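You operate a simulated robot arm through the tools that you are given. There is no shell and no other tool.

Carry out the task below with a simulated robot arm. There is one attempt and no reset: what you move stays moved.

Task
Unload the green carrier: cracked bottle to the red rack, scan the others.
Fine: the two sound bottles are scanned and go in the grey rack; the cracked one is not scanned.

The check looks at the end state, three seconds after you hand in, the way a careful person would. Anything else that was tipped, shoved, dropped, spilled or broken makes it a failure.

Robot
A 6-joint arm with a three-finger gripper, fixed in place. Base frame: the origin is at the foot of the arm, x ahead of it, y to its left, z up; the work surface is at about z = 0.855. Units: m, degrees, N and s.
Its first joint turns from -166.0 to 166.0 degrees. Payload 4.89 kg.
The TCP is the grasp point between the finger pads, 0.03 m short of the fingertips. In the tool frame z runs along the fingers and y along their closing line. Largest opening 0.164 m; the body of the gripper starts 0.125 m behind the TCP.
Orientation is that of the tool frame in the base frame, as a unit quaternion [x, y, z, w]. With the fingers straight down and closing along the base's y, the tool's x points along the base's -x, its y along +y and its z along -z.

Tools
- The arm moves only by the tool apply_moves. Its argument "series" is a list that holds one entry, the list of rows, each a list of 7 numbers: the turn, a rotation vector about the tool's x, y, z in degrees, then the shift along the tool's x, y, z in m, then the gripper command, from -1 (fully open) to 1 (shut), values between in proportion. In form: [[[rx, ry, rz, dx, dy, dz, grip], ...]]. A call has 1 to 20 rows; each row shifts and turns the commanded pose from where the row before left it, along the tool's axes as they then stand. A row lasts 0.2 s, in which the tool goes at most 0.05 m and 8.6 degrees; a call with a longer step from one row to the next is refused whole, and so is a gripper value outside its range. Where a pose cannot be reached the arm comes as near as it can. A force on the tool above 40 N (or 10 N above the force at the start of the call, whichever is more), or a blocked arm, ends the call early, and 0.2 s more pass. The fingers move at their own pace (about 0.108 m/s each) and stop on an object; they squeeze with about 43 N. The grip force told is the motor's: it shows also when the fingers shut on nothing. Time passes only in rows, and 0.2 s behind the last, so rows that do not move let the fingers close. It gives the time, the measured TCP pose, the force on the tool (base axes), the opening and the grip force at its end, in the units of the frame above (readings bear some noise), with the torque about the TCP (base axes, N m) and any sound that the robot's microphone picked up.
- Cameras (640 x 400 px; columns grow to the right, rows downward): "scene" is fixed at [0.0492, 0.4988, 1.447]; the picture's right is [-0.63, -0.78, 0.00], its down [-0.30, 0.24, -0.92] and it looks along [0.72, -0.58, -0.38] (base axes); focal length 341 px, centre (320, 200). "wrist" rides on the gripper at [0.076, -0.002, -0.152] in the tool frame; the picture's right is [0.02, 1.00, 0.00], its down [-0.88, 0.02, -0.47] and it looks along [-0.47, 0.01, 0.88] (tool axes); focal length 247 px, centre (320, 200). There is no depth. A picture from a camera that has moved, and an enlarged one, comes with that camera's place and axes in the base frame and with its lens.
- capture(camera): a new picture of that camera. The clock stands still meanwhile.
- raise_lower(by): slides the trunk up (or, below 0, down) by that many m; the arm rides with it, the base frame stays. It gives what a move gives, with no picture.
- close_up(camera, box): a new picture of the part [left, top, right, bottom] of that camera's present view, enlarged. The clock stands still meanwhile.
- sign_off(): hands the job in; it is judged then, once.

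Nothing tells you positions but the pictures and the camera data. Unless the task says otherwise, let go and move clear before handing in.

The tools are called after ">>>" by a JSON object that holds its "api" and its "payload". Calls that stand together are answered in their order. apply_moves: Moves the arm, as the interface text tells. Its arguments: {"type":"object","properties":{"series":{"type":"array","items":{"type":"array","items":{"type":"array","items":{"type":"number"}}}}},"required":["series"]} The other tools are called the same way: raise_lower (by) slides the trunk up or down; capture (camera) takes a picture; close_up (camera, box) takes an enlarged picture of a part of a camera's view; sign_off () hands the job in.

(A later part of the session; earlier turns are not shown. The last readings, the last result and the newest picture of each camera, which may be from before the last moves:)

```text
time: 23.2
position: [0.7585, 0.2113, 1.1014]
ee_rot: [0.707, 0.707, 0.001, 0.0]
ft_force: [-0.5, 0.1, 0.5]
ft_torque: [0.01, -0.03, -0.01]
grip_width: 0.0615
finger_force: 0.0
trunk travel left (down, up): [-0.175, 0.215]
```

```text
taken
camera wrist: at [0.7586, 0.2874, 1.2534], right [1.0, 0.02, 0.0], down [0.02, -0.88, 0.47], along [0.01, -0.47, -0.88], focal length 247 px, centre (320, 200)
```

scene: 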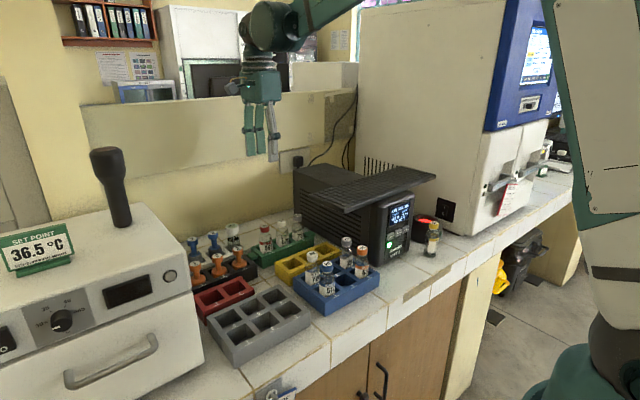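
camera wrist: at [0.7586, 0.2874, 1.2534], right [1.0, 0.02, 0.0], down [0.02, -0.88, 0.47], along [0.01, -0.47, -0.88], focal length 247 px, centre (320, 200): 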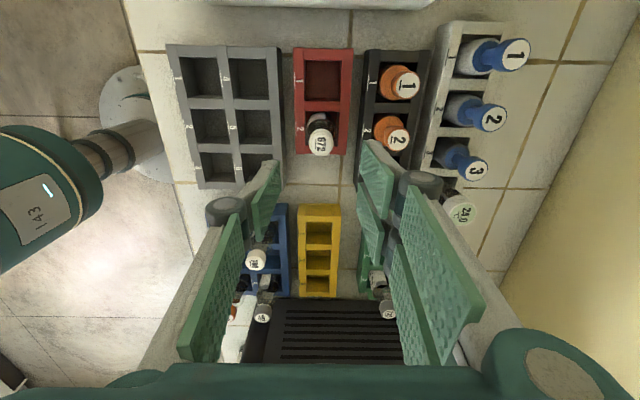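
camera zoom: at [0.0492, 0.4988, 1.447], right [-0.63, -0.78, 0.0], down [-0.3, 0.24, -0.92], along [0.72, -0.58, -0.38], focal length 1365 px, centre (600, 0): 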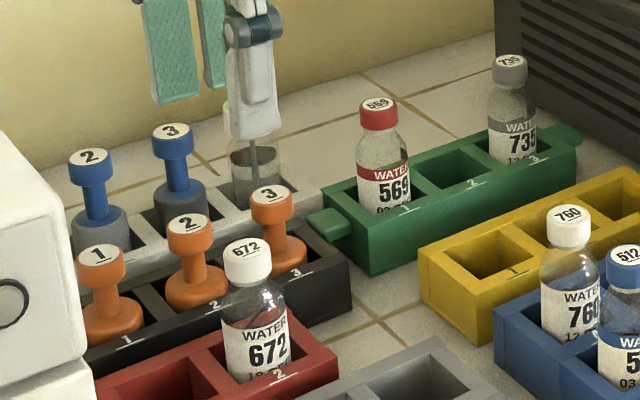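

672 stands upright in red slot 2. I'll double-check its crack and the other two bottles at high zoom before going on.

>>> {"api": "close_up", "payload": {"camera": "scene", "box": [210, 250, 260, 300]}}

>>> {"api": "close_up", "payload": {"camera": "scene", "box": [250, 210, 310, 260]}}

>>> {"api": "close_up", "payload": {"camera": "wrist", "box": [350, 250, 420, 330]}}

```text
8.00 times, centred on (235, 275) of scene
camera zoom: at [0.0492, 0.4988, 1.447], right [-0.63, -0.78, 0.0], down [-0.3, 0.24, -0.92], along [0.72, -0.58, -0.38], focal length 2730 px, centre (1000, -400)
```

zoom: 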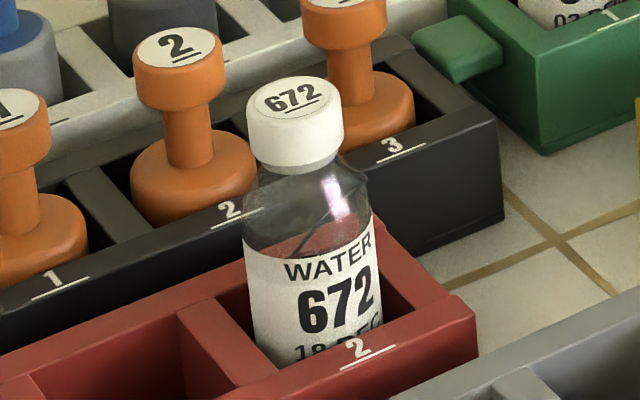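

```text
8.00 times, centred on (280, 235) of scene
camera zoom: at [0.0492, 0.4988, 1.447], right [-0.63, -0.78, 0.0], down [-0.3, 0.24, -0.92], along [0.72, -0.58, -0.38], focal length 2730 px, centre (640, -80)
```

zoom: 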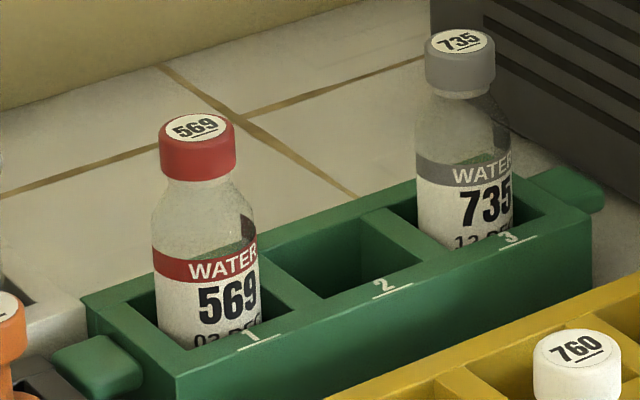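

```text
5.00 times, centred on (385, 290) of wrist
camera zoom: at [0.7586, 0.2874, 1.2534], right [1.0, 0.02, 0.0], down [0.02, -0.88, 0.47], along [0.01, -0.47, -0.88], focal length 1235 px, centre (-5, -250)
```

zoom: 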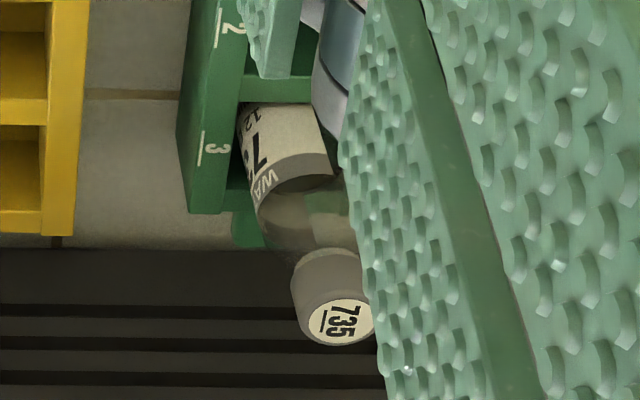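

672 clearly shows the crack line, and 569 and 735 look intact. Next is 569: I'll move over it and come down to check alignment.

>>> {"api": "apply_moves", "payload": {"series": [[[0, 0, 0, -0.0337, 0.0252, 0, 0.25], [0, 0, 0, -0.0337, 0.0252, 0, 0.25], [0, 0, 0, -0.0337, 0.0252, 0, 0.25], [0, 0, 0, -0.0337, 0.0252, 0, 0.25], [0, 0, 0, -0.0337, 0.0252, 0, 0.25], [0, 0, 0, 0, 0, 0.035, 0.25], [0, 0, 0, 0, 0, 0.035, 0.25], [0, 0, 0, 0, 0, 0, 0.25]]]}}

>>> {"api": "capture", "payload": {"camera": "wrist"}}

```text
time: 25.0
position: [0.8874, 0.0433, 1.0293]
ee_rot: [0.707, 0.707, -0.001, 0.0]
ft_force: [-0.1, -0.2, -0.9]
ft_torque: [0.0, 0.08, 0.02]
grip_width: 0.0616
finger_force: 0.1
trunk travel left (down, up): [-0.175, 0.215]
```

```text
taken
camera wrist: at [0.8867, 0.1192, 1.1827], right [1.0, 0.02, 0.0], down [0.02, -0.88, 0.47], along [0.01, -0.47, -0.88], focal length 247 px, centre (320, 200)
```

wrist: 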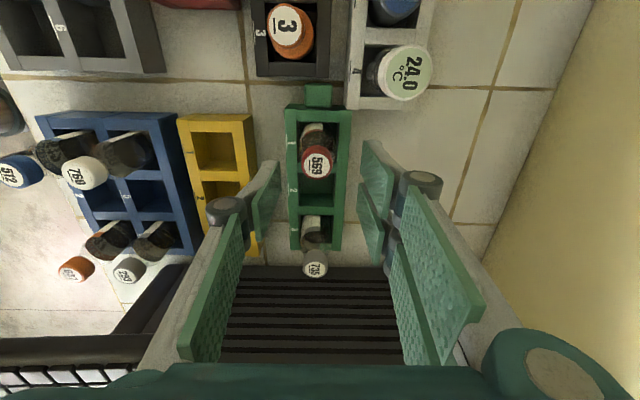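

569's cap is within about 2 mm of the axis. I'll go down, then close on the cap.

>>> {"api": "apply_moves", "payload": {"series": [[[0, 0, 0, 0, -0.002, 0.0275, 0.25], [0, 0, 0, 0, 0, 0.0275, 0.25], [0, 0, 0, 0, 0, 0, 0.25], [0, 0, 0, 0, 0, 0, 0.5], [0, 0, 0, 0, 0, 0, 0.8], [0, 0, 0, 0, 0, 0, 1], [0, 0, 0, 0, 0, 0, 1]]]}}

>>> {"api": "close_up", "payload": {"camera": "wrist", "box": [240, 100, 400, 220]}}

>>> {"api": "close_up", "payload": {"camera": "scene", "box": [240, 180, 340, 260]}}

```text
time: 26.6
position: [0.8848, 0.0431, 0.977]
ee_rot: [0.707, 0.707, 0.001, 0.0]
ft_force: [-1.8, -0.3, 2.3]
ft_torque: [-0.05, 0.05, 0.01]
grip_width: 0.0273
finger_force: 42.6
trunk travel left (down, up): [-0.175, 0.215]
```

```text
3.33 times, centred on (320, 160) of wrist
camera zoom: at [0.8843, 0.1188, 1.1294], right [1.0, 0.02, 0.0], down [0.02, -0.88, 0.47], along [0.01, -0.47, -0.88], focal length 823 px, centre (320, 333)
```

zoom: 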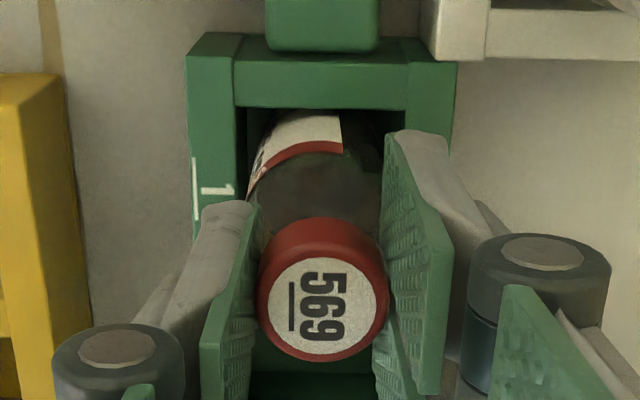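

```text
5.00 times, centred on (290, 220) of scene
camera zoom: at [0.0492, 0.4988, 1.447], right [-0.63, -0.78, 0.0], down [-0.3, 0.24, -0.92], along [0.72, -0.58, -0.38], focal length 1706 px, centre (470, 100)
```

zoom: 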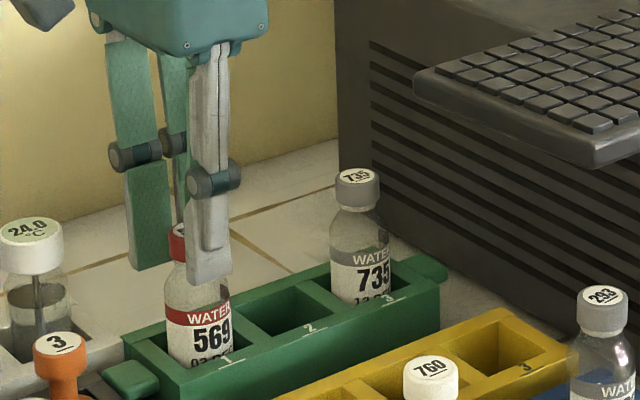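

569 is gripped by its cap at 27 mm. I'll lift it straight up.

>>> {"api": "apply_moves", "payload": {"series": [[[0, 0, 0, 0, 0, -0.01, 1], [0, 0, 0, 0, 0, -0.02, 1], [0, 0, 0, 0, 0, -0.03, 1], [0, 0, 0, 0, 0, -0.03, 1], [0, 0, 0, 0, 0, -0.03, 1], [0, 0, 0, 0, 0, -0.03, 1], [0, 0, 0, 0, 0, 0, 1]]]}}

>>> {"api": "close_up", "payload": {"camera": "scene", "box": [220, 140, 300, 220]}}

>>> {"api": "close_up", "payload": {"camera": "wrist", "box": [240, 100, 400, 220]}}

```text
time: 28.2
position: [0.8854, 0.042, 1.1288]
ee_rot: [0.707, 0.707, 0.0, 0.0]
ft_force: [-0.5, 0.4, 0.1]
ft_torque: [0.01, -0.03, -0.02]
grip_width: 0.0275
finger_force: 43.9
trunk travel left (down, up): [-0.175, 0.215]
```

```text
5.00 times, centred on (260, 180) of scene
camera zoom: at [0.0492, 0.4988, 1.447], right [-0.63, -0.78, 0.0], down [-0.3, 0.24, -0.92], along [0.72, -0.58, -0.38], focal length 1706 px, centre (620, 300)
```

zoom: 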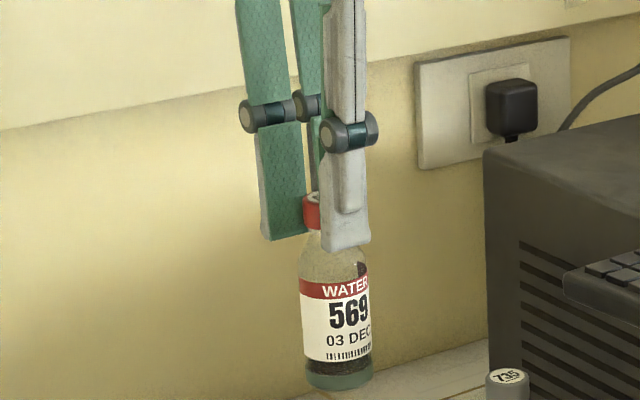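

```text
3.33 times, centred on (320, 160) of wrist
camera zoom: at [0.884, 0.1178, 1.2806], right [1.0, 0.02, 0.0], down [0.02, -0.88, 0.47], along [0.01, -0.47, -0.88], focal length 823 px, centre (320, 333)
```

zoom: 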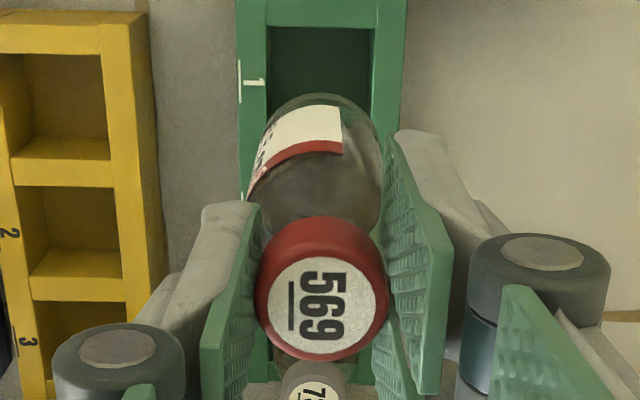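

569 lifted cleanly and its glass looks sound from both views. The handling order is: park it in grey slot 6 near (0.663, 0.151), then regrasp it with a leaned hand for the scanner.

>>> {"api": "apply_moves", "payload": {"series": [[[0, 0, 0, 0.0182, -0.0371, 0, 1], [0, 0, 0, 0.0182, -0.0371, 0, 1], [0, 0, 0, 0.0182, -0.0371, 0, 1], [0, 0, 0, 0.0182, -0.0371, 0, 1], [0, 0, 0, 0.0182, -0.0371, 0, 1], [0, 0, 0, 0.0182, -0.0371, 0, 1], [0, 0, 0, 0, 0, 0.035, 1], [0, 0, 0, 0, 0, 0.035, 1], [0, 0, 0, 0, 0, 0.025, 1], [0, 0, 0, 0, 0, 0, 1]]]}}

>>> {"api": "close_up", "payload": {"camera": "wrist", "box": [260, 60, 380, 160]}}

>>> {"api": "close_up", "payload": {"camera": "scene", "box": [230, 250, 310, 330]}}

```text
time: 30.4
position: [0.6633, 0.1532, 1.0328]
ee_rot: [0.707, 0.707, 0.0, 0.001]
ft_force: [1.1, 0.8, -1.1]
ft_torque: [-0.03, 0.1, 0.02]
grip_width: 0.0273
finger_force: 42.9
trunk travel left (down, up): [-0.175, 0.215]
```

```text
4.00 times, centred on (320, 110) of wrist
camera zoom: at [0.6617, 0.2289, 1.1846], right [1.0, 0.02, 0.0], down [0.02, -0.88, 0.47], along [0.01, -0.47, -0.88], focal length 988 px, centre (320, 560)
```

zoom: 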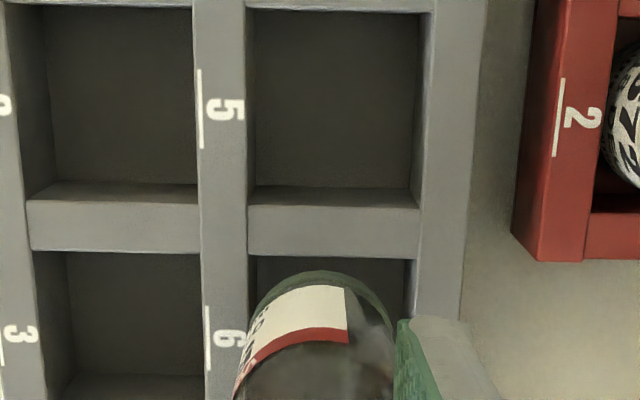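

```text
5.00 times, centred on (270, 290) of scene
camera zoom: at [0.0492, 0.4988, 1.447], right [-0.63, -0.78, 0.0], down [-0.3, 0.24, -0.92], along [0.72, -0.58, -0.38], focal length 1706 px, centre (570, -250)
```

zoom: 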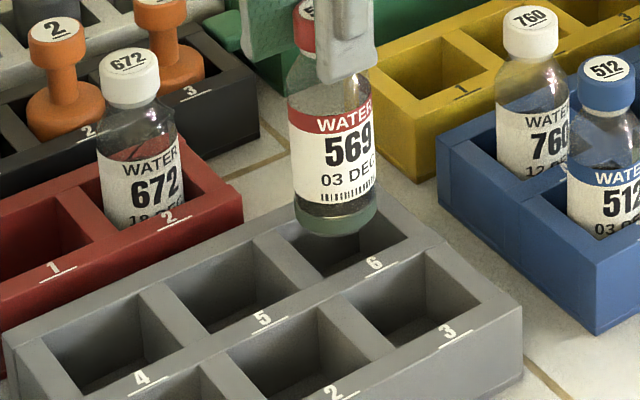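

Slot 6's centre measures about (0.6655, 0.148) and the bottle base is at (0.663, 0.152), so I'll shift by that difference and lower it.

>>> {"api": "apply_moves", "payload": {"series": [[[0, 0, 0, -0.0035, 0.0027, 0, 1], [0, 0, 0, 0, 0, 0.012, 1], [0, 0, 0, 0, 0, 0.012, 1], [0, 0, 0, 0, 0, 0.012, 1], [0, 0, 0, 0, 0, 0.01, 1], [0, 0, 0, 0, 0, 0.006, 1], [0, 0, 0, 0, 0, 0, 1]]]}}

>>> {"api": "close_up", "payload": {"camera": "wrist", "box": [260, 60, 380, 160]}}

>>> {"api": "close_up", "payload": {"camera": "scene", "box": [230, 250, 310, 330]}}

```text
time: 32.0
position: [0.6654, 0.149, 0.9782]
ee_rot: [0.707, 0.707, 0.0, 0.0]
ft_force: [0.4, 0.6, -1.4]
ft_torque: [0.02, 0.0, -0.04]
grip_width: 0.0271
finger_force: 42.6
trunk travel left (down, up): [-0.175, 0.215]
```

```text
4.00 times, centred on (320, 110) of wrist
camera zoom: at [0.6643, 0.2252, 1.1311], right [1.0, 0.02, 0.0], down [0.02, -0.88, 0.47], along [0.01, -0.47, -0.88], focal length 988 px, centre (320, 560)
```

zoom: 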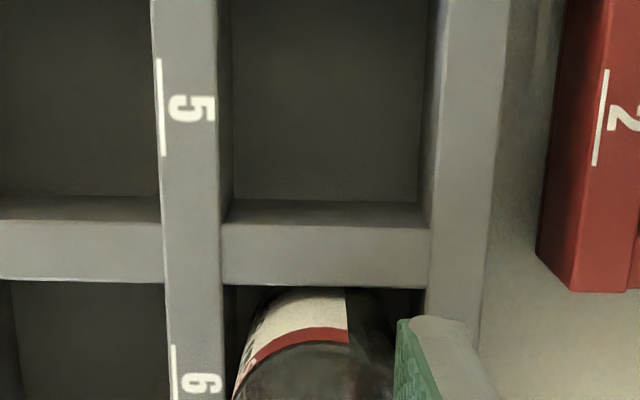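

```text
5.00 times, centred on (270, 290) of scene
camera zoom: at [0.0492, 0.4988, 1.447], right [-0.63, -0.78, 0.0], down [-0.3, 0.24, -0.92], along [0.72, -0.58, -0.38], focal length 1706 px, centre (570, -250)
```

zoom: 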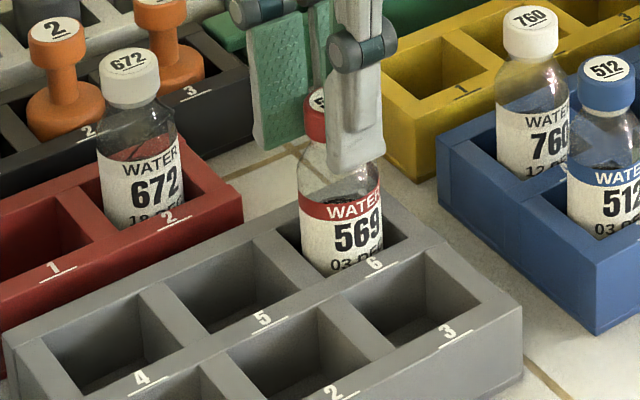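

569 is inside slot 6. I'll feel for the floor in small steps.

>>> {"api": "apply_moves", "payload": {"series": [[[0, 0, 0, 0, 0, 0.002, 1], [0, 0, 0, 0, 0, 0.001, 1], [0, 0, 0, 0, 0, 0, 1]]]}}

```text
time: 32.8
position: [0.6634, 0.1489, 0.9772]
ee_rot: [0.707, 0.707, 0.0, 0.001]
ft_force: [-1.2, -0.1, 28.4]
ft_torque: [-0.14, 0.21, 0.02]
grip_width: 0.0268
finger_force: 42.9
trunk travel left (down, up): [-0.175, 0.215]
stopped in row 3: the force on the tool passed its limit at 41 N (the readings are from after the stop); the commanded pose is now the measured one
```

The bottle is on the floor with some press. I'll ease up 1 mm to take the load off, then open and rise.

>>> {"api": "apply_moves", "payload": {"series": [[[0, 0, 0, 0, 0, -0.001, 1], [0, 0, 0, 0, 0, 0, 1]]]}}

```text
time: 33.4
position: [0.6646, 0.149, 0.9769]
ee_rot: [0.707, 0.707, 0.001, 0.001]
ft_force: [1.8, -0.4, 14.8]
ft_torque: [-0.15, -0.04, 0.01]
grip_width: 0.027
finger_force: 43.0
trunk travel left (down, up): [-0.175, 0.215]
```

>>> {"api": "apply_moves", "payload": {"series": [[[0, 0, 0, 0, 0, -0.0007, 1], [0, 0, 0, 0, 0, 0, 1]]]}}

```text
time: 34.0
position: [0.6654, 0.1499, 0.9791]
ee_rot: [0.707, 0.707, 0.0, 0.0]
ft_force: [0.5, -0.6, 0.5]
ft_torque: [0.01, 0.02, 0.04]
grip_width: 0.0271
finger_force: 42.5
trunk travel left (down, up): [-0.175, 0.215]
```

Load is now near zero, so I'll open and rise clear.

>>> {"api": "apply_moves", "payload": {"series": [[[0, 0, 0, 0, 0, 0, 0.5], [0, 0, 0, 0, 0, 0, 0.25], [0, 0, 0, 0, 0, 0, 0.25], [0, 0, 0, 0, 0, -0.015, 0.25], [0, 0, 0, 0, 0, -0.03, 0.25], [0, 0, 0, 0, 0, -0.04, 0.25], [0, 0, 0, 0, 0, -0.04, 0.25], [0, 0, 0, 0, 0, -0.04, 0.25], [0, 0, 0, 0, 0, 0, 0.25]]]}}

>>> {"api": "close_up", "payload": {"camera": "scene", "box": [230, 250, 310, 330]}}

>>> {"api": "close_up", "payload": {"camera": "wrist", "box": [260, 60, 380, 200]}}

```text
time: 36.0
position: [0.6667, 0.1479, 1.1421]
ee_rot: [0.707, 0.707, 0.001, 0.0]
ft_force: [-0.7, -0.5, -1.1]
ft_torque: [0.01, -0.07, 0.0]
grip_width: 0.0613
finger_force: 0.0
trunk travel left (down, up): [-0.175, 0.215]
```

```text
5.00 times, centred on (270, 290) of scene
camera zoom: at [0.0492, 0.4988, 1.447], right [-0.63, -0.78, 0.0], down [-0.3, 0.24, -0.92], along [0.72, -0.58, -0.38], focal length 1706 px, centre (570, -250)
```

zoom: 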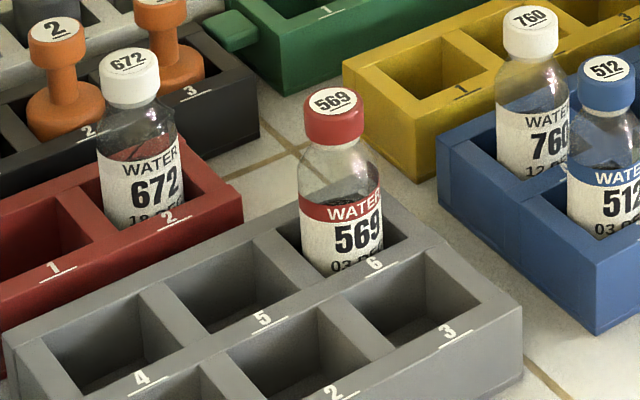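

```text
2.86 times, centred on (320, 130) of wrist
camera zoom: at [0.666, 0.224, 1.2945], right [1.0, 0.02, 0.0], down [0.02, -0.88, 0.47], along [0.01, -0.47, -0.88], focal length 706 px, centre (320, 400)
```

zoom: 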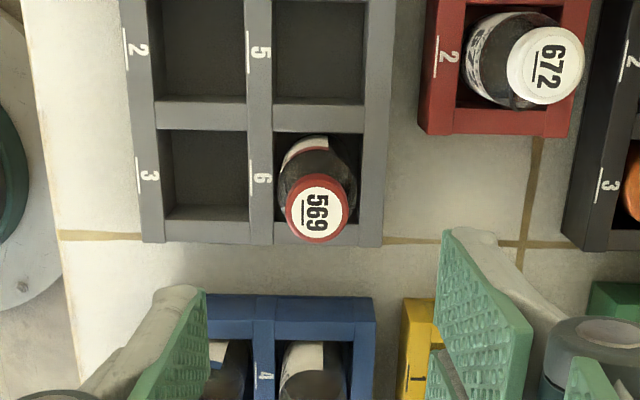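

569 stands upright in grey slot 6. While the hand is in this orientation I'll fetch 735 next; its cap is near (0.884, -0.083), and the tray edge at x≈0.787 stays clear.

>>> {"api": "apply_moves", "payload": {"series": [[[0, 0, 0, -0.0328, 0.0311, 0, 0.25], [0, 0, 0, -0.0328, 0.0311, 0, 0.25], [0, 0, 0, -0.0328, 0.0311, 0, 0.25], [0, 0, 0, -0.0328, 0.0311, 0, 0.25], [0, 0, 0, -0.0328, 0.0311, 0, 0.25], [0, 0, 0, -0.0328, 0.0311, 0, 0.25], [0, 0, 0, -0.0328, 0.0311, 0, 0.25], [0, 0, 0, 0, 0, 0.035, 0.25], [0, 0, 0, 0, 0, 0.035, 0.25], [0, 0, 0, 0, 0, 0.03, 0.25], [0, 0, 0, 0, 0, 0, 0.25]]]}}

>>> {"api": "capture", "payload": {"camera": "wrist"}}

>>> {"api": "close_up", "payload": {"camera": "scene", "box": [240, 140, 370, 250]}}

```text
time: 38.4
position: [0.8822, -0.0791, 1.0416]
ee_rot: [0.707, 0.708, 0.0, 0.0]
ft_force: [-0.2, 0.5, 0.6]
ft_torque: [0.0, 0.03, 0.01]
grip_width: 0.0616
finger_force: 0.2
trunk travel left (down, up): [-0.175, 0.215]
```

```text
taken
camera wrist: at [0.8825, -0.0034, 1.1941], right [1.0, 0.02, 0.0], down [0.02, -0.88, 0.47], along [0.01, -0.47, -0.88], focal length 247 px, centre (320, 200)
```

wrist: 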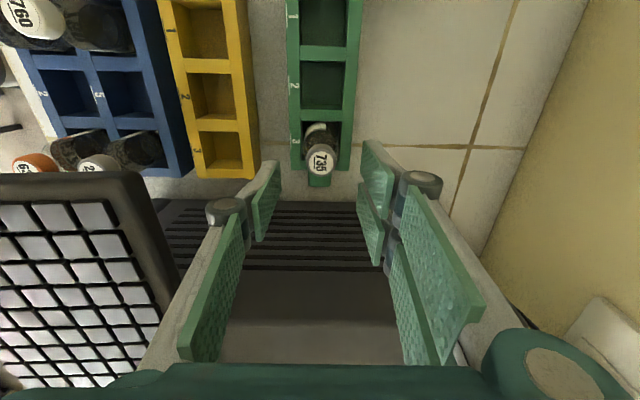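

```text
3.64 times, centred on (305, 195) of scene
camera zoom: at [0.0492, 0.4988, 1.447], right [-0.63, -0.78, 0.0], down [-0.3, 0.24, -0.92], along [0.72, -0.58, -0.38], focal length 1241 px, centre (374, 218)
```

zoom: 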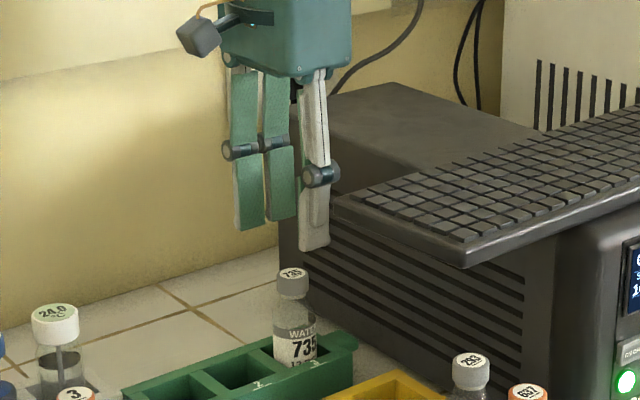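

735's cap is aligned in x and about 5 mm further in -y. I'll correct, descend, and close on the cap.

>>> {"api": "apply_moves", "payload": {"series": [[[0, 0, 0, -0.0055, 0, 0, 0.25], [0, 0, 0, 0, 0, 0.03, 0.25], [0, 0, 0, 0, 0, 0.025, 0.25], [0, 0, 0, 0, 0, 0.01, 0.25], [0, 0, 0, 0, 0, 0, 0.25]]]}}

>>> {"api": "close_up", "payload": {"camera": "wrist", "box": [240, 100, 400, 220]}}

>>> {"api": "close_up", "payload": {"camera": "scene", "box": [260, 150, 370, 250]}}

```text
time: 39.6
position: [0.8836, -0.0851, 0.9785]
ee_rot: [0.707, 0.707, 0.001, 0.0]
ft_force: [0.0, -0.2, 0.1]
ft_torque: [0.0, 0.04, -0.02]
grip_width: 0.0615
finger_force: 0.1
trunk travel left (down, up): [-0.175, 0.215]
```

```text
3.33 times, centred on (320, 160) of wrist
camera zoom: at [0.8823, -0.0093, 1.1307], right [1.0, 0.02, 0.0], down [0.02, -0.88, 0.47], along [0.01, -0.47, -0.88], focal length 823 px, centre (320, 333)
```

zoom: 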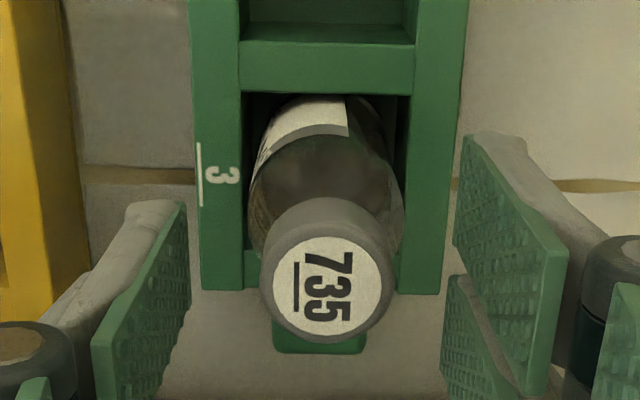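

```text
4.00 times, centred on (315, 200) of scene
camera zoom: at [0.0492, 0.4988, 1.447], right [-0.63, -0.78, 0.0], down [-0.3, 0.24, -0.92], along [0.72, -0.58, -0.38], focal length 1365 px, centre (340, 200)
```

zoom: 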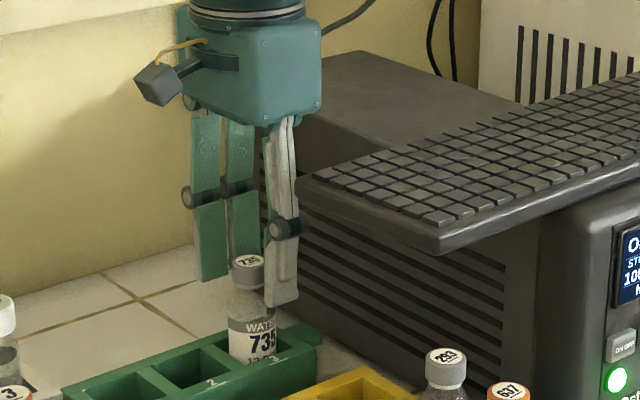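

The fingers straddle 735's cap with clear space to the UPS and tray. I'll close and lift.

>>> {"api": "apply_moves", "payload": {"series": [[[0, 0, 0, 0, 0.001, 0.002, 0.25], [0, 0, 0, 0, 0, 0, 0.5], [0, 0, 0, 0, 0, 0, 0.8], [0, 0, 0, 0, 0, 0, 1], [0, 0, 0, 0, 0, 0, 1], [0, 0, 0, 0, 0, -0.01, 1], [0, 0, 0, 0, 0, -0.02, 1], [0, 0, 0, 0, 0, -0.03, 1], [0, 0, 0, 0, 0, -0.03, 1], [0, 0, 0, 0, 0, -0.03, 1], [0, 0, 0, 0, 0, -0.03, 1], [0, 0, 0, 0, 0, 0, 1]]]}}

>>> {"api": "close_up", "payload": {"camera": "scene", "box": [260, 130, 370, 250]}}

>>> {"api": "close_up", "payload": {"camera": "wrist", "box": [240, 100, 400, 220]}}

```text
time: 42.2
position: [0.8828, -0.0855, 1.1269]
ee_rot: [0.707, 0.708, 0.001, 0.0]
ft_force: [0.5, -0.3, -0.9]
ft_torque: [-0.02, -0.08, 0.01]
grip_width: 0.0281
finger_force: 43.3
trunk travel left (down, up): [-0.175, 0.215]
```

```text
3.33 times, centred on (315, 190) of scene
camera zoom: at [0.0492, 0.4988, 1.447], right [-0.63, -0.78, 0.0], down [-0.3, 0.24, -0.92], along [0.72, -0.58, -0.38], focal length 1137 px, centre (337, 233)
```

zoom: 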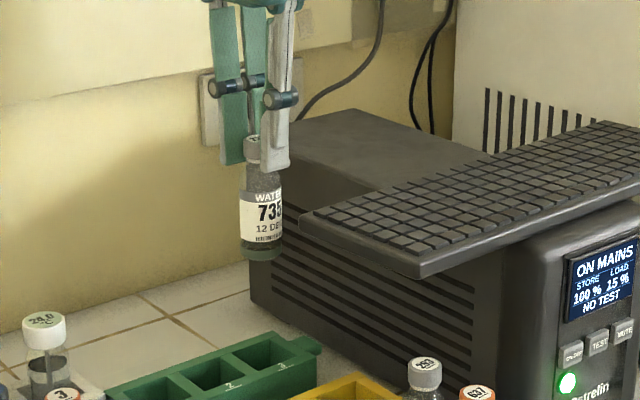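

```text
3.33 times, centred on (320, 160) of wrist
camera zoom: at [0.8816, -0.0095, 1.2793], right [1.0, 0.02, 0.0], down [0.02, -0.88, 0.47], along [0.01, -0.47, -0.88], focal length 823 px, centre (320, 333)
```

zoom: 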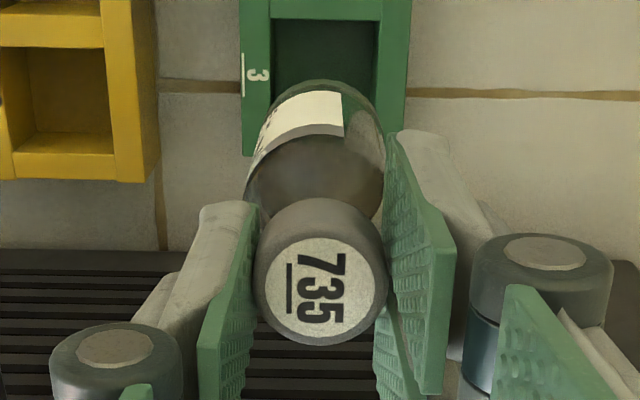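

735 is out and the carrier is empty. I'll carry it to grey slot 2, near (0.6045, 0.2095), and hover with its base just above the rack.

>>> {"api": "apply_moves", "payload": {"series": [[[0, 0, 0, 0.0328, -0.0309, 0, 1], [0, 0, 0, 0.0328, -0.0309, 0, 1], [0, 0, 0, 0.0328, -0.0309, 0, 1], [0, 0, 0, 0.0328, -0.0309, 0, 1], [0, 0, 0, 0.0328, -0.0309, 0, 1], [0, 0, 0, 0.0328, -0.0309, 0, 1], [0, 0, 0, 0.0328, -0.0309, 0, 1], [0, 0, 0, 0.0328, -0.0309, 0, 1], [0, 0, 0, 0.0328, -0.0309, 0, 1], [0, 0, 0, 0, 0, 0, 1], [0, 0, 0, 0, 0, 0.03, 1], [0, 0, 0, 0, 0, 0.03, 1], [0, 0, 0, 0, 0, 0.03, 1], [0, 0, 0, 0, 0, 0, 1]]]}}

>>> {"api": "close_up", "payload": {"camera": "wrist", "box": [260, 60, 380, 160]}}

>>> {"api": "close_up", "payload": {"camera": "scene", "box": [220, 260, 320, 350]}}

```text
time: 45.2
position: [0.6046, 0.21, 1.0339]
ee_rot: [0.707, 0.707, 0.001, -0.001]
ft_force: [0.3, 0.3, -1.4]
ft_torque: [-0.02, 0.04, 0.02]
grip_width: 0.028
finger_force: 42.8
trunk travel left (down, up): [-0.175, 0.215]
```

```text
4.00 times, centred on (320, 110) of wrist
camera zoom: at [0.6035, 0.285, 1.186], right [1.0, 0.02, 0.0], down [0.02, -0.88, 0.47], along [0.01, -0.47, -0.88], focal length 988 px, centre (320, 560)
```

zoom: 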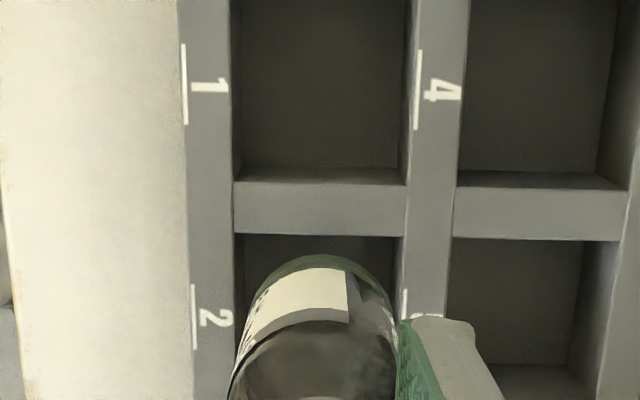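

```text
4.44 times, centred on (270, 305) of scene
camera zoom: at [0.0492, 0.4988, 1.447], right [-0.63, -0.78, 0.0], down [-0.3, 0.24, -0.92], along [0.72, -0.58, -0.38], focal length 1516 px, centre (542, -267)
```

zoom: 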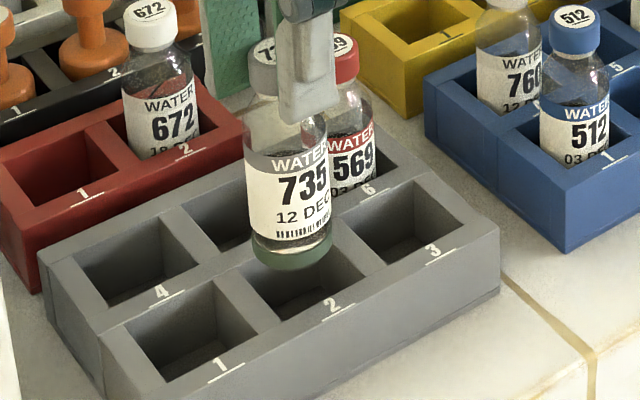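

Slot 2 measures about (0.604, 0.2095) and the base is about 2.5 mm too far in +y. I'll correct and lower.

>>> {"api": "apply_moves", "payload": {"series": [[[0, 0, 0, -0.0025, 0, 0, 1], [0, 0, 0, 0, 0, 0.012, 1], [0, 0, 0, 0, 0, 0.012, 1], [0, 0, 0, 0, 0, 0.012, 1], [0, 0, 0, 0, 0, 0.01, 1], [0, 0, 0, 0, 0, 0.004, 1], [0, 0, 0, 0, 0, 0, 1]]]}}

>>> {"api": "close_up", "payload": {"camera": "scene", "box": [220, 260, 320, 350]}}

>>> {"api": "close_up", "payload": {"camera": "wrist", "box": [260, 60, 380, 160]}}

```text
time: 46.8
position: [0.6053, 0.2068, 0.9862]
ee_rot: [0.708, 0.707, -0.001, 0.0]
ft_force: [-0.3, 0.4, -2.0]
ft_torque: [-0.02, 0.07, -0.04]
grip_width: 0.0279
finger_force: 42.7
trunk travel left (down, up): [-0.175, 0.215]
```

```text
4.44 times, centred on (270, 305) of scene
camera zoom: at [0.0492, 0.4988, 1.447], right [-0.63, -0.78, 0.0], down [-0.3, 0.24, -0.92], along [0.72, -0.58, -0.38], focal length 1516 px, centre (542, -267)
```

zoom: 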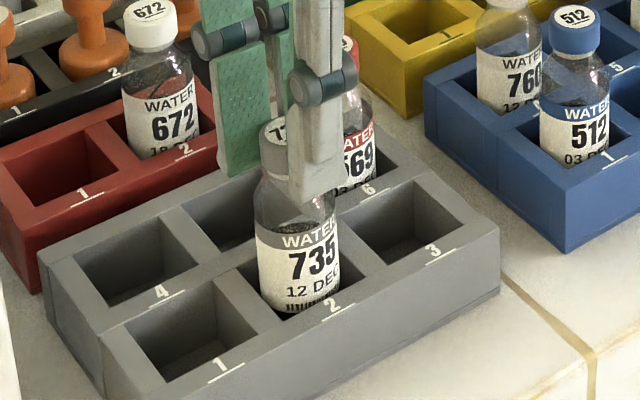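

```text
4.00 times, centred on (320, 110) of wrist
camera zoom: at [0.6041, 0.2825, 1.1384], right [1.0, 0.02, 0.0], down [0.02, -0.88, 0.47], along [0.01, -0.47, -0.88], focal length 988 px, centre (320, 560)
```

zoom: 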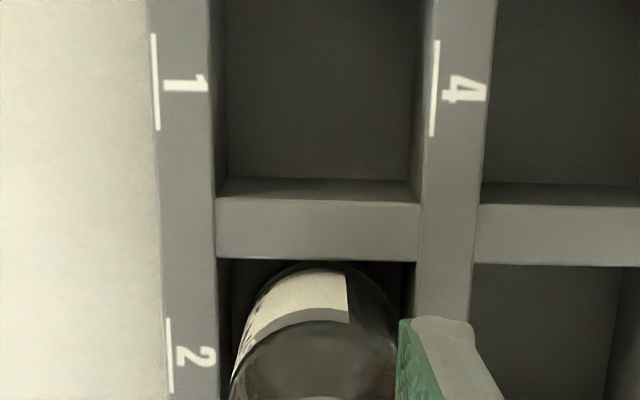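

735 is inside slot 2. I'll feel down for the floor in 1–2 mm steps.

>>> {"api": "apply_moves", "payload": {"series": [[[0, 0, 0, 0, 0, 0.003, 1], [0, 0, 0, 0, 0, 0.002, 1], [0, 0, 0, 0, 0, 0.0015, 1], [0, 0, 0, 0, 0, 0, 1]]]}}

```text
time: 47.8
position: [0.6066, 0.2076, 0.9782]
ee_rot: [0.707, 0.707, 0.0, 0.0]
ft_force: [-1.1, 0.4, -1.5]
ft_torque: [-0.04, 0.15, -0.01]
grip_width: 0.0275
finger_force: 43.0
trunk travel left (down, up): [-0.175, 0.215]
```

>>> {"api": "apply_moves", "payload": {"series": [[[0, 0, 0, 0, 0, 0.001, 1], [0, 0, 0, 0, 0, 0, 1]]]}}

```text
time: 48.4
position: [0.6065, 0.2068, 0.9777]
ee_rot: [0.707, 0.707, 0.001, -0.001]
ft_force: [-0.8, -0.9, -0.6]
ft_torque: [-0.01, 0.14, -0.03]
grip_width: 0.0273
finger_force: 43.4
trunk travel left (down, up): [-0.175, 0.215]
```

>>> {"api": "apply_moves", "payload": {"series": [[[0, 0, 0, 0, 0, 0.0007, 1], [0, 0, 0, 0, 0, 0, 1]]]}}

```text
time: 49.0
position: [0.6068, 0.207, 0.9782]
ee_rot: [0.707, 0.707, -0.001, 0.0]
ft_force: [-1.1, 0.5, -1.3]
ft_torque: [-0.01, 0.12, 0.0]
grip_width: 0.0278
finger_force: 42.7
trunk travel left (down, up): [-0.175, 0.215]
```

>>> {"api": "apply_moves", "payload": {"series": [[[0, 0, 0, 0, 0, 0.001, 1], [0, 0, 0, 0, 0, 0, 1]]]}}

>>> {"api": "close_up", "payload": {"camera": "scene", "box": [220, 260, 320, 350]}}

```text
time: 49.6
position: [0.606, 0.2074, 0.9772]
ee_rot: [0.707, 0.707, 0.0, 0.001]
ft_force: [0.0, -0.6, 17.6]
ft_torque: [0.03, -0.04, -0.01]
grip_width: 0.0276
finger_force: 42.9
trunk travel left (down, up): [-0.175, 0.215]
```

```text
4.44 times, centred on (270, 305) of scene
camera zoom: at [0.0492, 0.4988, 1.447], right [-0.63, -0.78, 0.0], down [-0.3, 0.24, -0.92], along [0.72, -0.58, -0.38], focal length 1516 px, centre (542, -267)
```

zoom: 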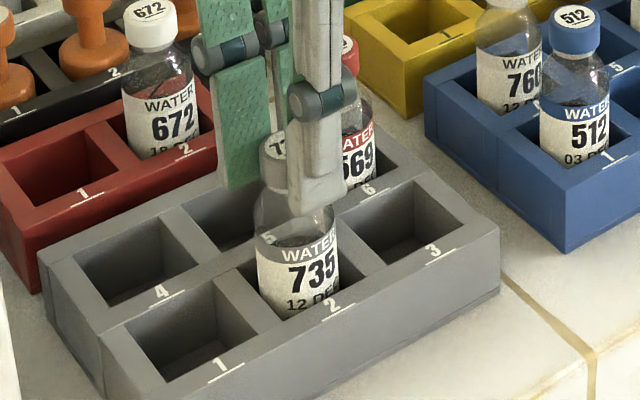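

It's on the floor now (about 18 N press). I'll ease off slightly, open and rise clear.

>>> {"api": "apply_moves", "payload": {"series": [[[0, 0, 0, 0, 0, -0.0009, 1], [0, 0, 0, 0, 0, 0, 1], [0, 0, 0, 0, 0, 0, 0.5], [0, 0, 0, 0, 0, 0, 0.25], [0, 0, 0, 0, 0, 0, 0.25], [0, 0, 0, 0, 0, -0.015, 0.25], [0, 0, 0, 0, 0, -0.03, 0.25], [0, 0, 0, 0, 0, -0.04, 0.25], [0, 0, 0, 0, 0, -0.04, 0.25], [0, 0, 0, 0, 0, -0.04, 0.25], [0, 0, 0, 0, 0, 0, 0.25]]]}}

>>> {"api": "close_up", "payload": {"camera": "scene", "box": [200, 240, 340, 350]}}

>>> {"api": "capture", "payload": {"camera": "wrist"}}

```text
time: 52.0
position: [0.6059, 0.2067, 1.1444]
ee_rot: [0.707, 0.707, 0.001, 0.001]
ft_force: [-0.9, -0.2, 0.4]
ft_torque: [0.01, -0.08, 0.02]
grip_width: 0.0615
finger_force: 0.0
trunk travel left (down, up): [-0.175, 0.215]
```

```text
3.64 times, centred on (270, 295) of scene
camera zoom: at [0.0492, 0.4988, 1.447], right [-0.63, -0.78, 0.0], down [-0.3, 0.24, -0.92], along [0.72, -0.58, -0.38], focal length 1241 px, centre (502, -146)
```

zoom: 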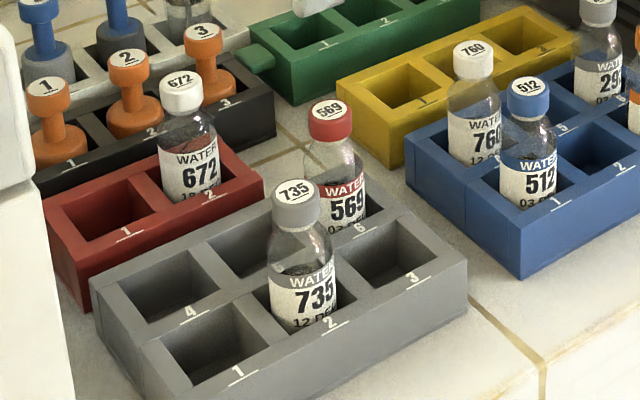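

```text
taken
camera wrist: at [0.6046, 0.282, 1.2955], right [1.0, 0.02, 0.0], down [0.02, -0.88, 0.47], along [0.01, -0.47, -0.88], focal length 247 px, centre (320, 200)
```

wrist: 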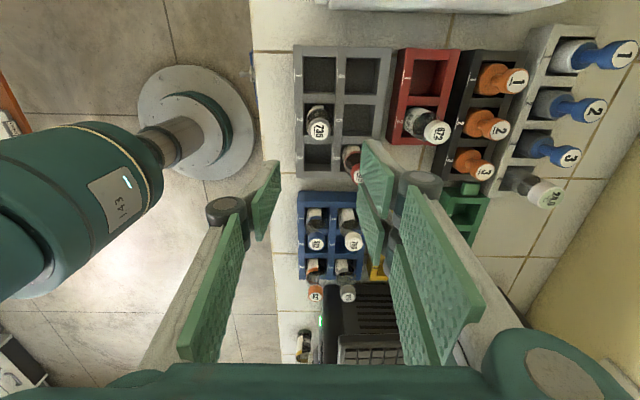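

Both sound bottles stand in grey slots 2 and 6, 672 is in red, and the carrier is empty. For scanning, a coaxial grip with the bottle tilted about 22° toward the robot clears the tray edge, so I'll yaw back 90° to close along y and grasp 735 first.

>>> {"api": "apply_moves", "payload": {"series": [[[0, 0, -8.2, 0, 0, 0, 0.25], [0, 0, -8.2, 0, 0, 0, 0.25], [0, 0, -8.2, 0, 0, 0, 0.25], [0, 0, -8.2, 0, 0, 0, 0.25], [0, 0, -8.2, 0, 0, 0, 0.25], [0, 0, -8.2, 0, 0, 0, 0.25], [0, 0, -8.2, 0, 0, 0, 0.25], [0, 0, -8.2, 0, 0, 0, 0.25], [0, 0, -8.2, 0, 0, 0, 0.25], [0, 0, -8.2, 0, 0, 0, 0.25], [0, 0, -8, 0, 0, 0, 0.25], [0, 0, 0, 0, 0, 0.035, 0.25], [0, 0, 0, 0, 0, 0.035, 0.25], [0, 0, 0, 0, 0, 0.03, 0.25], [0, 0, 0, 0, 0, 0, 0.25]]]}}

>>> {"api": "capture", "payload": {"camera": "wrist"}}

>>> {"api": "close_up", "payload": {"camera": "scene", "box": [200, 200, 340, 350]}}

```text
time: 55.2
position: [0.6072, 0.2078, 1.0402]
ee_rot: [0.001, 1.0, 0.0, 0.0]
ft_force: [0.9, 1.2, 0.6]
ft_torque: [-0.01, 0.08, 0.03]
grip_width: 0.0615
finger_force: 0.1
trunk travel left (down, up): [-0.175, 0.215]
```

```text
taken
camera wrist: at [0.5306, 0.2053, 1.1932], right [-0.02, 1.0, 0.0], down [0.88, 0.02, 0.47], along [0.47, 0.01, -0.88], focal length 247 px, centre (320, 200)
```

wrist: 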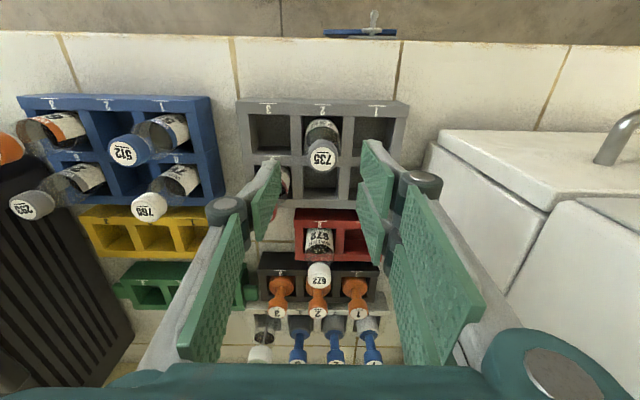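

```text
2.67 times, centred on (270, 275) of scene
camera zoom: at [0.0492, 0.4988, 1.447], right [-0.63, -0.78, 0.0], down [-0.3, 0.24, -0.92], along [0.72, -0.58, -0.38], focal length 910 px, centre (453, 0)
```

zoom: 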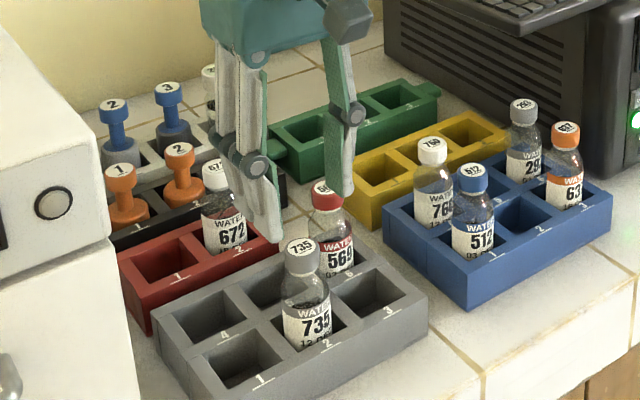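

735's cap is within 2 mm of the finger centre. I'll shift 2 mm in +y, descend and check clearance to 569.

>>> {"api": "apply_moves", "payload": {"series": [[[0, 0, 0, 0, 0.0022, 0.02, 0.25], [0, 0, 0, 0, 0, 0.02, 0.25], [0, 0, 0, 0, 0, 0.02, 0.25], [0, 0, 0, 0, 0, 0.005, 0.25], [0, 0, 0, 0, 0, 0, 0.25]]]}}

>>> {"api": "close_up", "payload": {"camera": "wrist", "box": [240, 110, 400, 230]}}

>>> {"api": "close_up", "payload": {"camera": "scene", "box": [230, 240, 310, 330]}}

```text
time: 56.4
position: [0.6057, 0.2092, 0.9775]
ee_rot: [0.0, 1.0, 0.001, -0.001]
ft_force: [0.4, 0.4, 0.3]
ft_torque: [0.0, -0.02, -0.01]
grip_width: 0.0615
finger_force: 0.0
trunk travel left (down, up): [-0.175, 0.215]
```

```text
3.33 times, centred on (320, 170) of wrist
camera zoom: at [0.5305, 0.2076, 1.1298], right [-0.02, 1.0, 0.0], down [0.88, 0.02, 0.47], along [0.47, 0.01, -0.88], focal length 823 px, centre (320, 300)
```

zoom: 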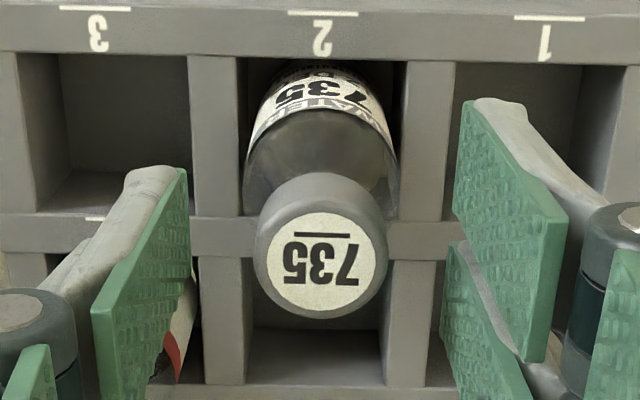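

```text
4.44 times, centred on (270, 285) of scene
camera zoom: at [0.0492, 0.4988, 1.447], right [-0.63, -0.78, 0.0], down [-0.3, 0.24, -0.92], along [0.72, -0.58, -0.38], focal length 1516 px, centre (542, -178)
```

zoom: 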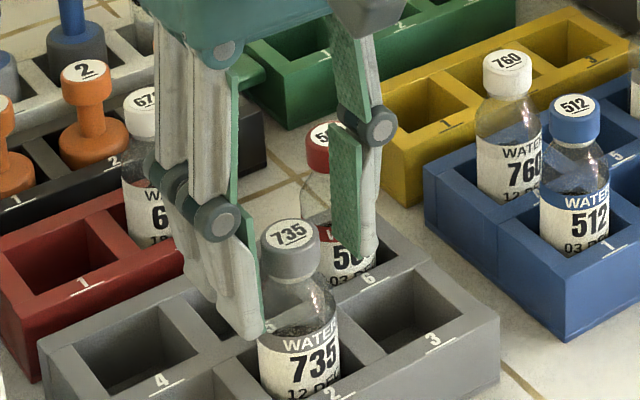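

The fingers straddle 735 well; the cap sits 2 mm toward +x of the pad centre, so I'll nudge that and close.

>>> {"api": "apply_moves", "payload": {"series": [[[0, 0, 0, -0.002, 0, 0.002, 0.25], [0, 0, 0, 0, 0, 0, 0.5], [0, 0, 0, 0, 0, 0, 0.8], [0, 0, 0, 0, 0, 0, 1], [0, 0, 0, 0, 0, 0, 1]]]}}

>>> {"api": "close_up", "payload": {"camera": "wrist", "box": [240, 110, 400, 230]}}

```text
time: 57.6
position: [0.6075, 0.2097, 0.9756]
ee_rot: [0.0, 1.0, 0.0, 0.001]
ft_force: [0.1, 0.1, -0.7]
ft_torque: [0.01, 0.0, 0.0]
grip_width: 0.0289
finger_force: 42.5
trunk travel left (down, up): [-0.175, 0.215]
```

```text
3.33 times, centred on (320, 170) of wrist
camera zoom: at [0.5321, 0.2076, 1.1278], right [-0.02, 1.0, 0.0], down [0.88, 0.02, 0.47], along [0.47, 0.01, -0.88], focal length 823 px, centre (320, 300)
```

zoom: 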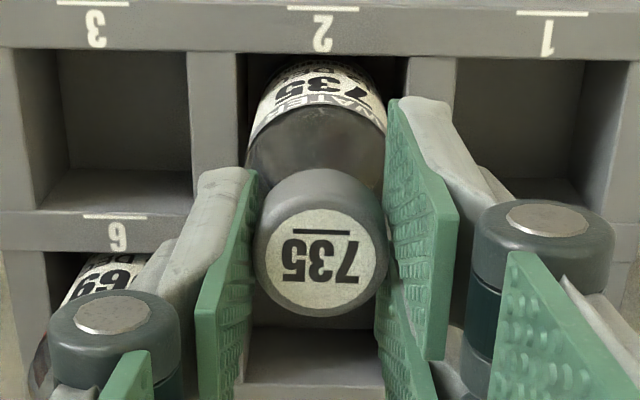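

735 is gripped at 28.9 mm. I'll lift it and travel in front of the racks and UPS at about z=1.2, toward the scanner side.

>>> {"api": "apply_moves", "payload": {"series": [[[0, 0, 0, 0, 0, -0.01, 1], [0, 0, 0, 0, 0, -0.02, 1], [0, 0, 0, 0, 0, -0.03, 1], [0, 0, 0, 0, 0, -0.03, 1], [0, 0, 0, 0, 0, -0.03, 1], [0, 0, 0, 0, 0, -0.03, 1], [0, 0, 0, 0.04, 0, -0.025, 1], [0, 0, 0, 0.04, 0, -0.025, 1], [0, 0, 0, 0.02, 0, -0.025, 1], [0, 0, 0, 0, 0, 0, 1]]]}}

>>> {"api": "close_up", "payload": {"camera": "scene", "box": [200, 130, 360, 330]}}

>>> {"api": "close_up", "payload": {"camera": "wrist", "box": [240, 110, 400, 230]}}

```text
time: 59.8
position: [0.5072, 0.209, 1.2019]
ee_rot: [0.0, 1.0, 0.0, 0.001]
ft_force: [-0.7, -0.6, -1.0]
ft_torque: [0.04, -0.14, 0.03]
grip_width: 0.0287
finger_force: 43.3
trunk travel left (down, up): [-0.175, 0.215]
```

```text
2.00 times, centred on (280, 230) of scene
camera zoom: at [0.0492, 0.4988, 1.447], right [-0.63, -0.78, 0.0], down [-0.3, 0.24, -0.92], along [0.72, -0.58, -0.38], focal length 682 px, centre (400, 140)
```

zoom: 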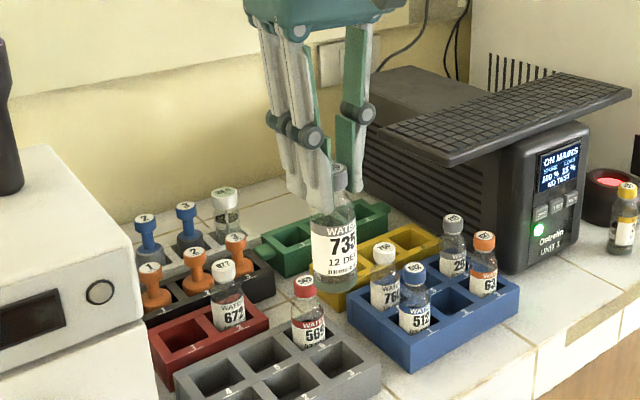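

```text
3.33 times, centred on (320, 170) of wrist
camera zoom: at [0.4307, 0.2064, 1.3541], right [-0.02, 1.0, 0.0], down [0.88, 0.02, 0.47], along [0.47, 0.01, -0.88], focal length 823 px, centre (320, 300)
```

zoom: 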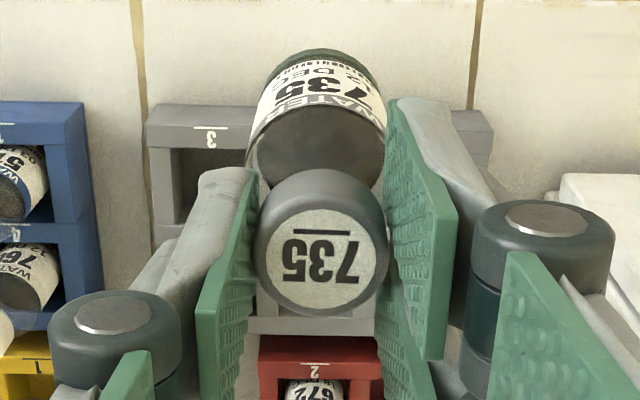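

Lifted well. Now I'll go sideways in front of the UPS to y≈-0.484 and then tilt 22°.

>>> {"api": "apply_moves", "payload": {"series": [[[0, 0, 0, 0, -0.0462, 0, 1], [0, 0, 0, 0, -0.0462, 0, 1], [0, 0, 0, 0, -0.0462, 0, 1], [0, 0, 0, 0, -0.0462, 0, 1], [0, 0, 0, 0, -0.0462, 0, 1], [0, 0, 0, 0, -0.0462, 0, 1], [0, 0, 0, 0, -0.0462, 0, 1], [0, 0, 0, 0, -0.0462, 0, 1], [0, 0, 0, 0, -0.0462, 0, 1], [0, 0, 0, 0, -0.0462, 0, 1], [0, 0, 0, 0, -0.0462, 0, 1], [0, 0, 0, 0, -0.0462, 0, 1], [0, 0, 0, 0, -0.0462, 0, 1], [0, 0, 0, 0, -0.0462, 0, 1], [0, 0, 0, 0, -0.0462, 0, 1], [0, -7.4, 0, 0, 0, 0, 1], [0, -7.3, 0, 0, 0, 0, 1], [0, -7.3, 0, 0, 0, 0, 1], [0, 0, 0, 0, 0, 0, 1]]]}}

>>> {"api": "capture", "payload": {"camera": "wrist"}}

>>> {"api": "capture", "payload": {"camera": "scene"}}

```text
time: 63.8
position: [0.507, -0.4845, 1.2018]
ee_rot: [-0.001, 0.981, 0.001, 0.192]
ft_force: [-0.3, -0.4, -0.8]
ft_torque: [-0.07, -0.07, 0.02]
grip_width: 0.0279
finger_force: 42.7
trunk travel left (down, up): [-0.175, 0.215]
```

```text
taken
camera wrist: at [0.3812, -0.486, 1.3132], right [-0.02, 1.0, -0.01], down [0.64, 0.02, 0.77], along [0.77, 0.01, -0.64], focal length 247 px, centre (320, 200)
```

wrist: 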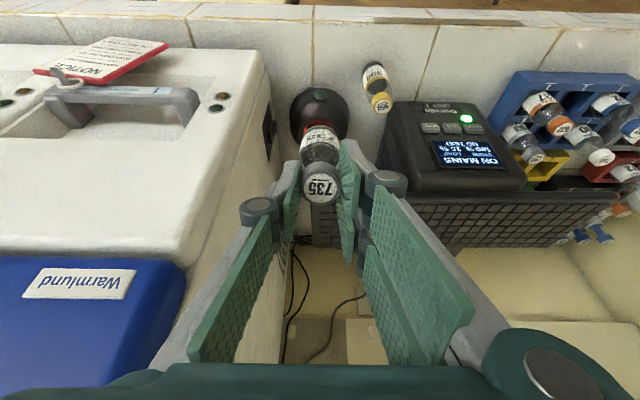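

```text
taken
```

scene: 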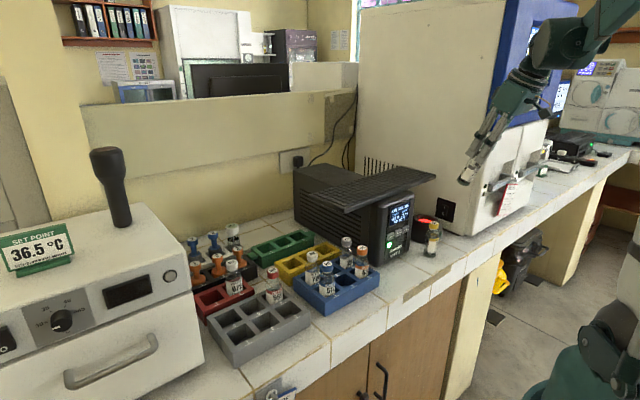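

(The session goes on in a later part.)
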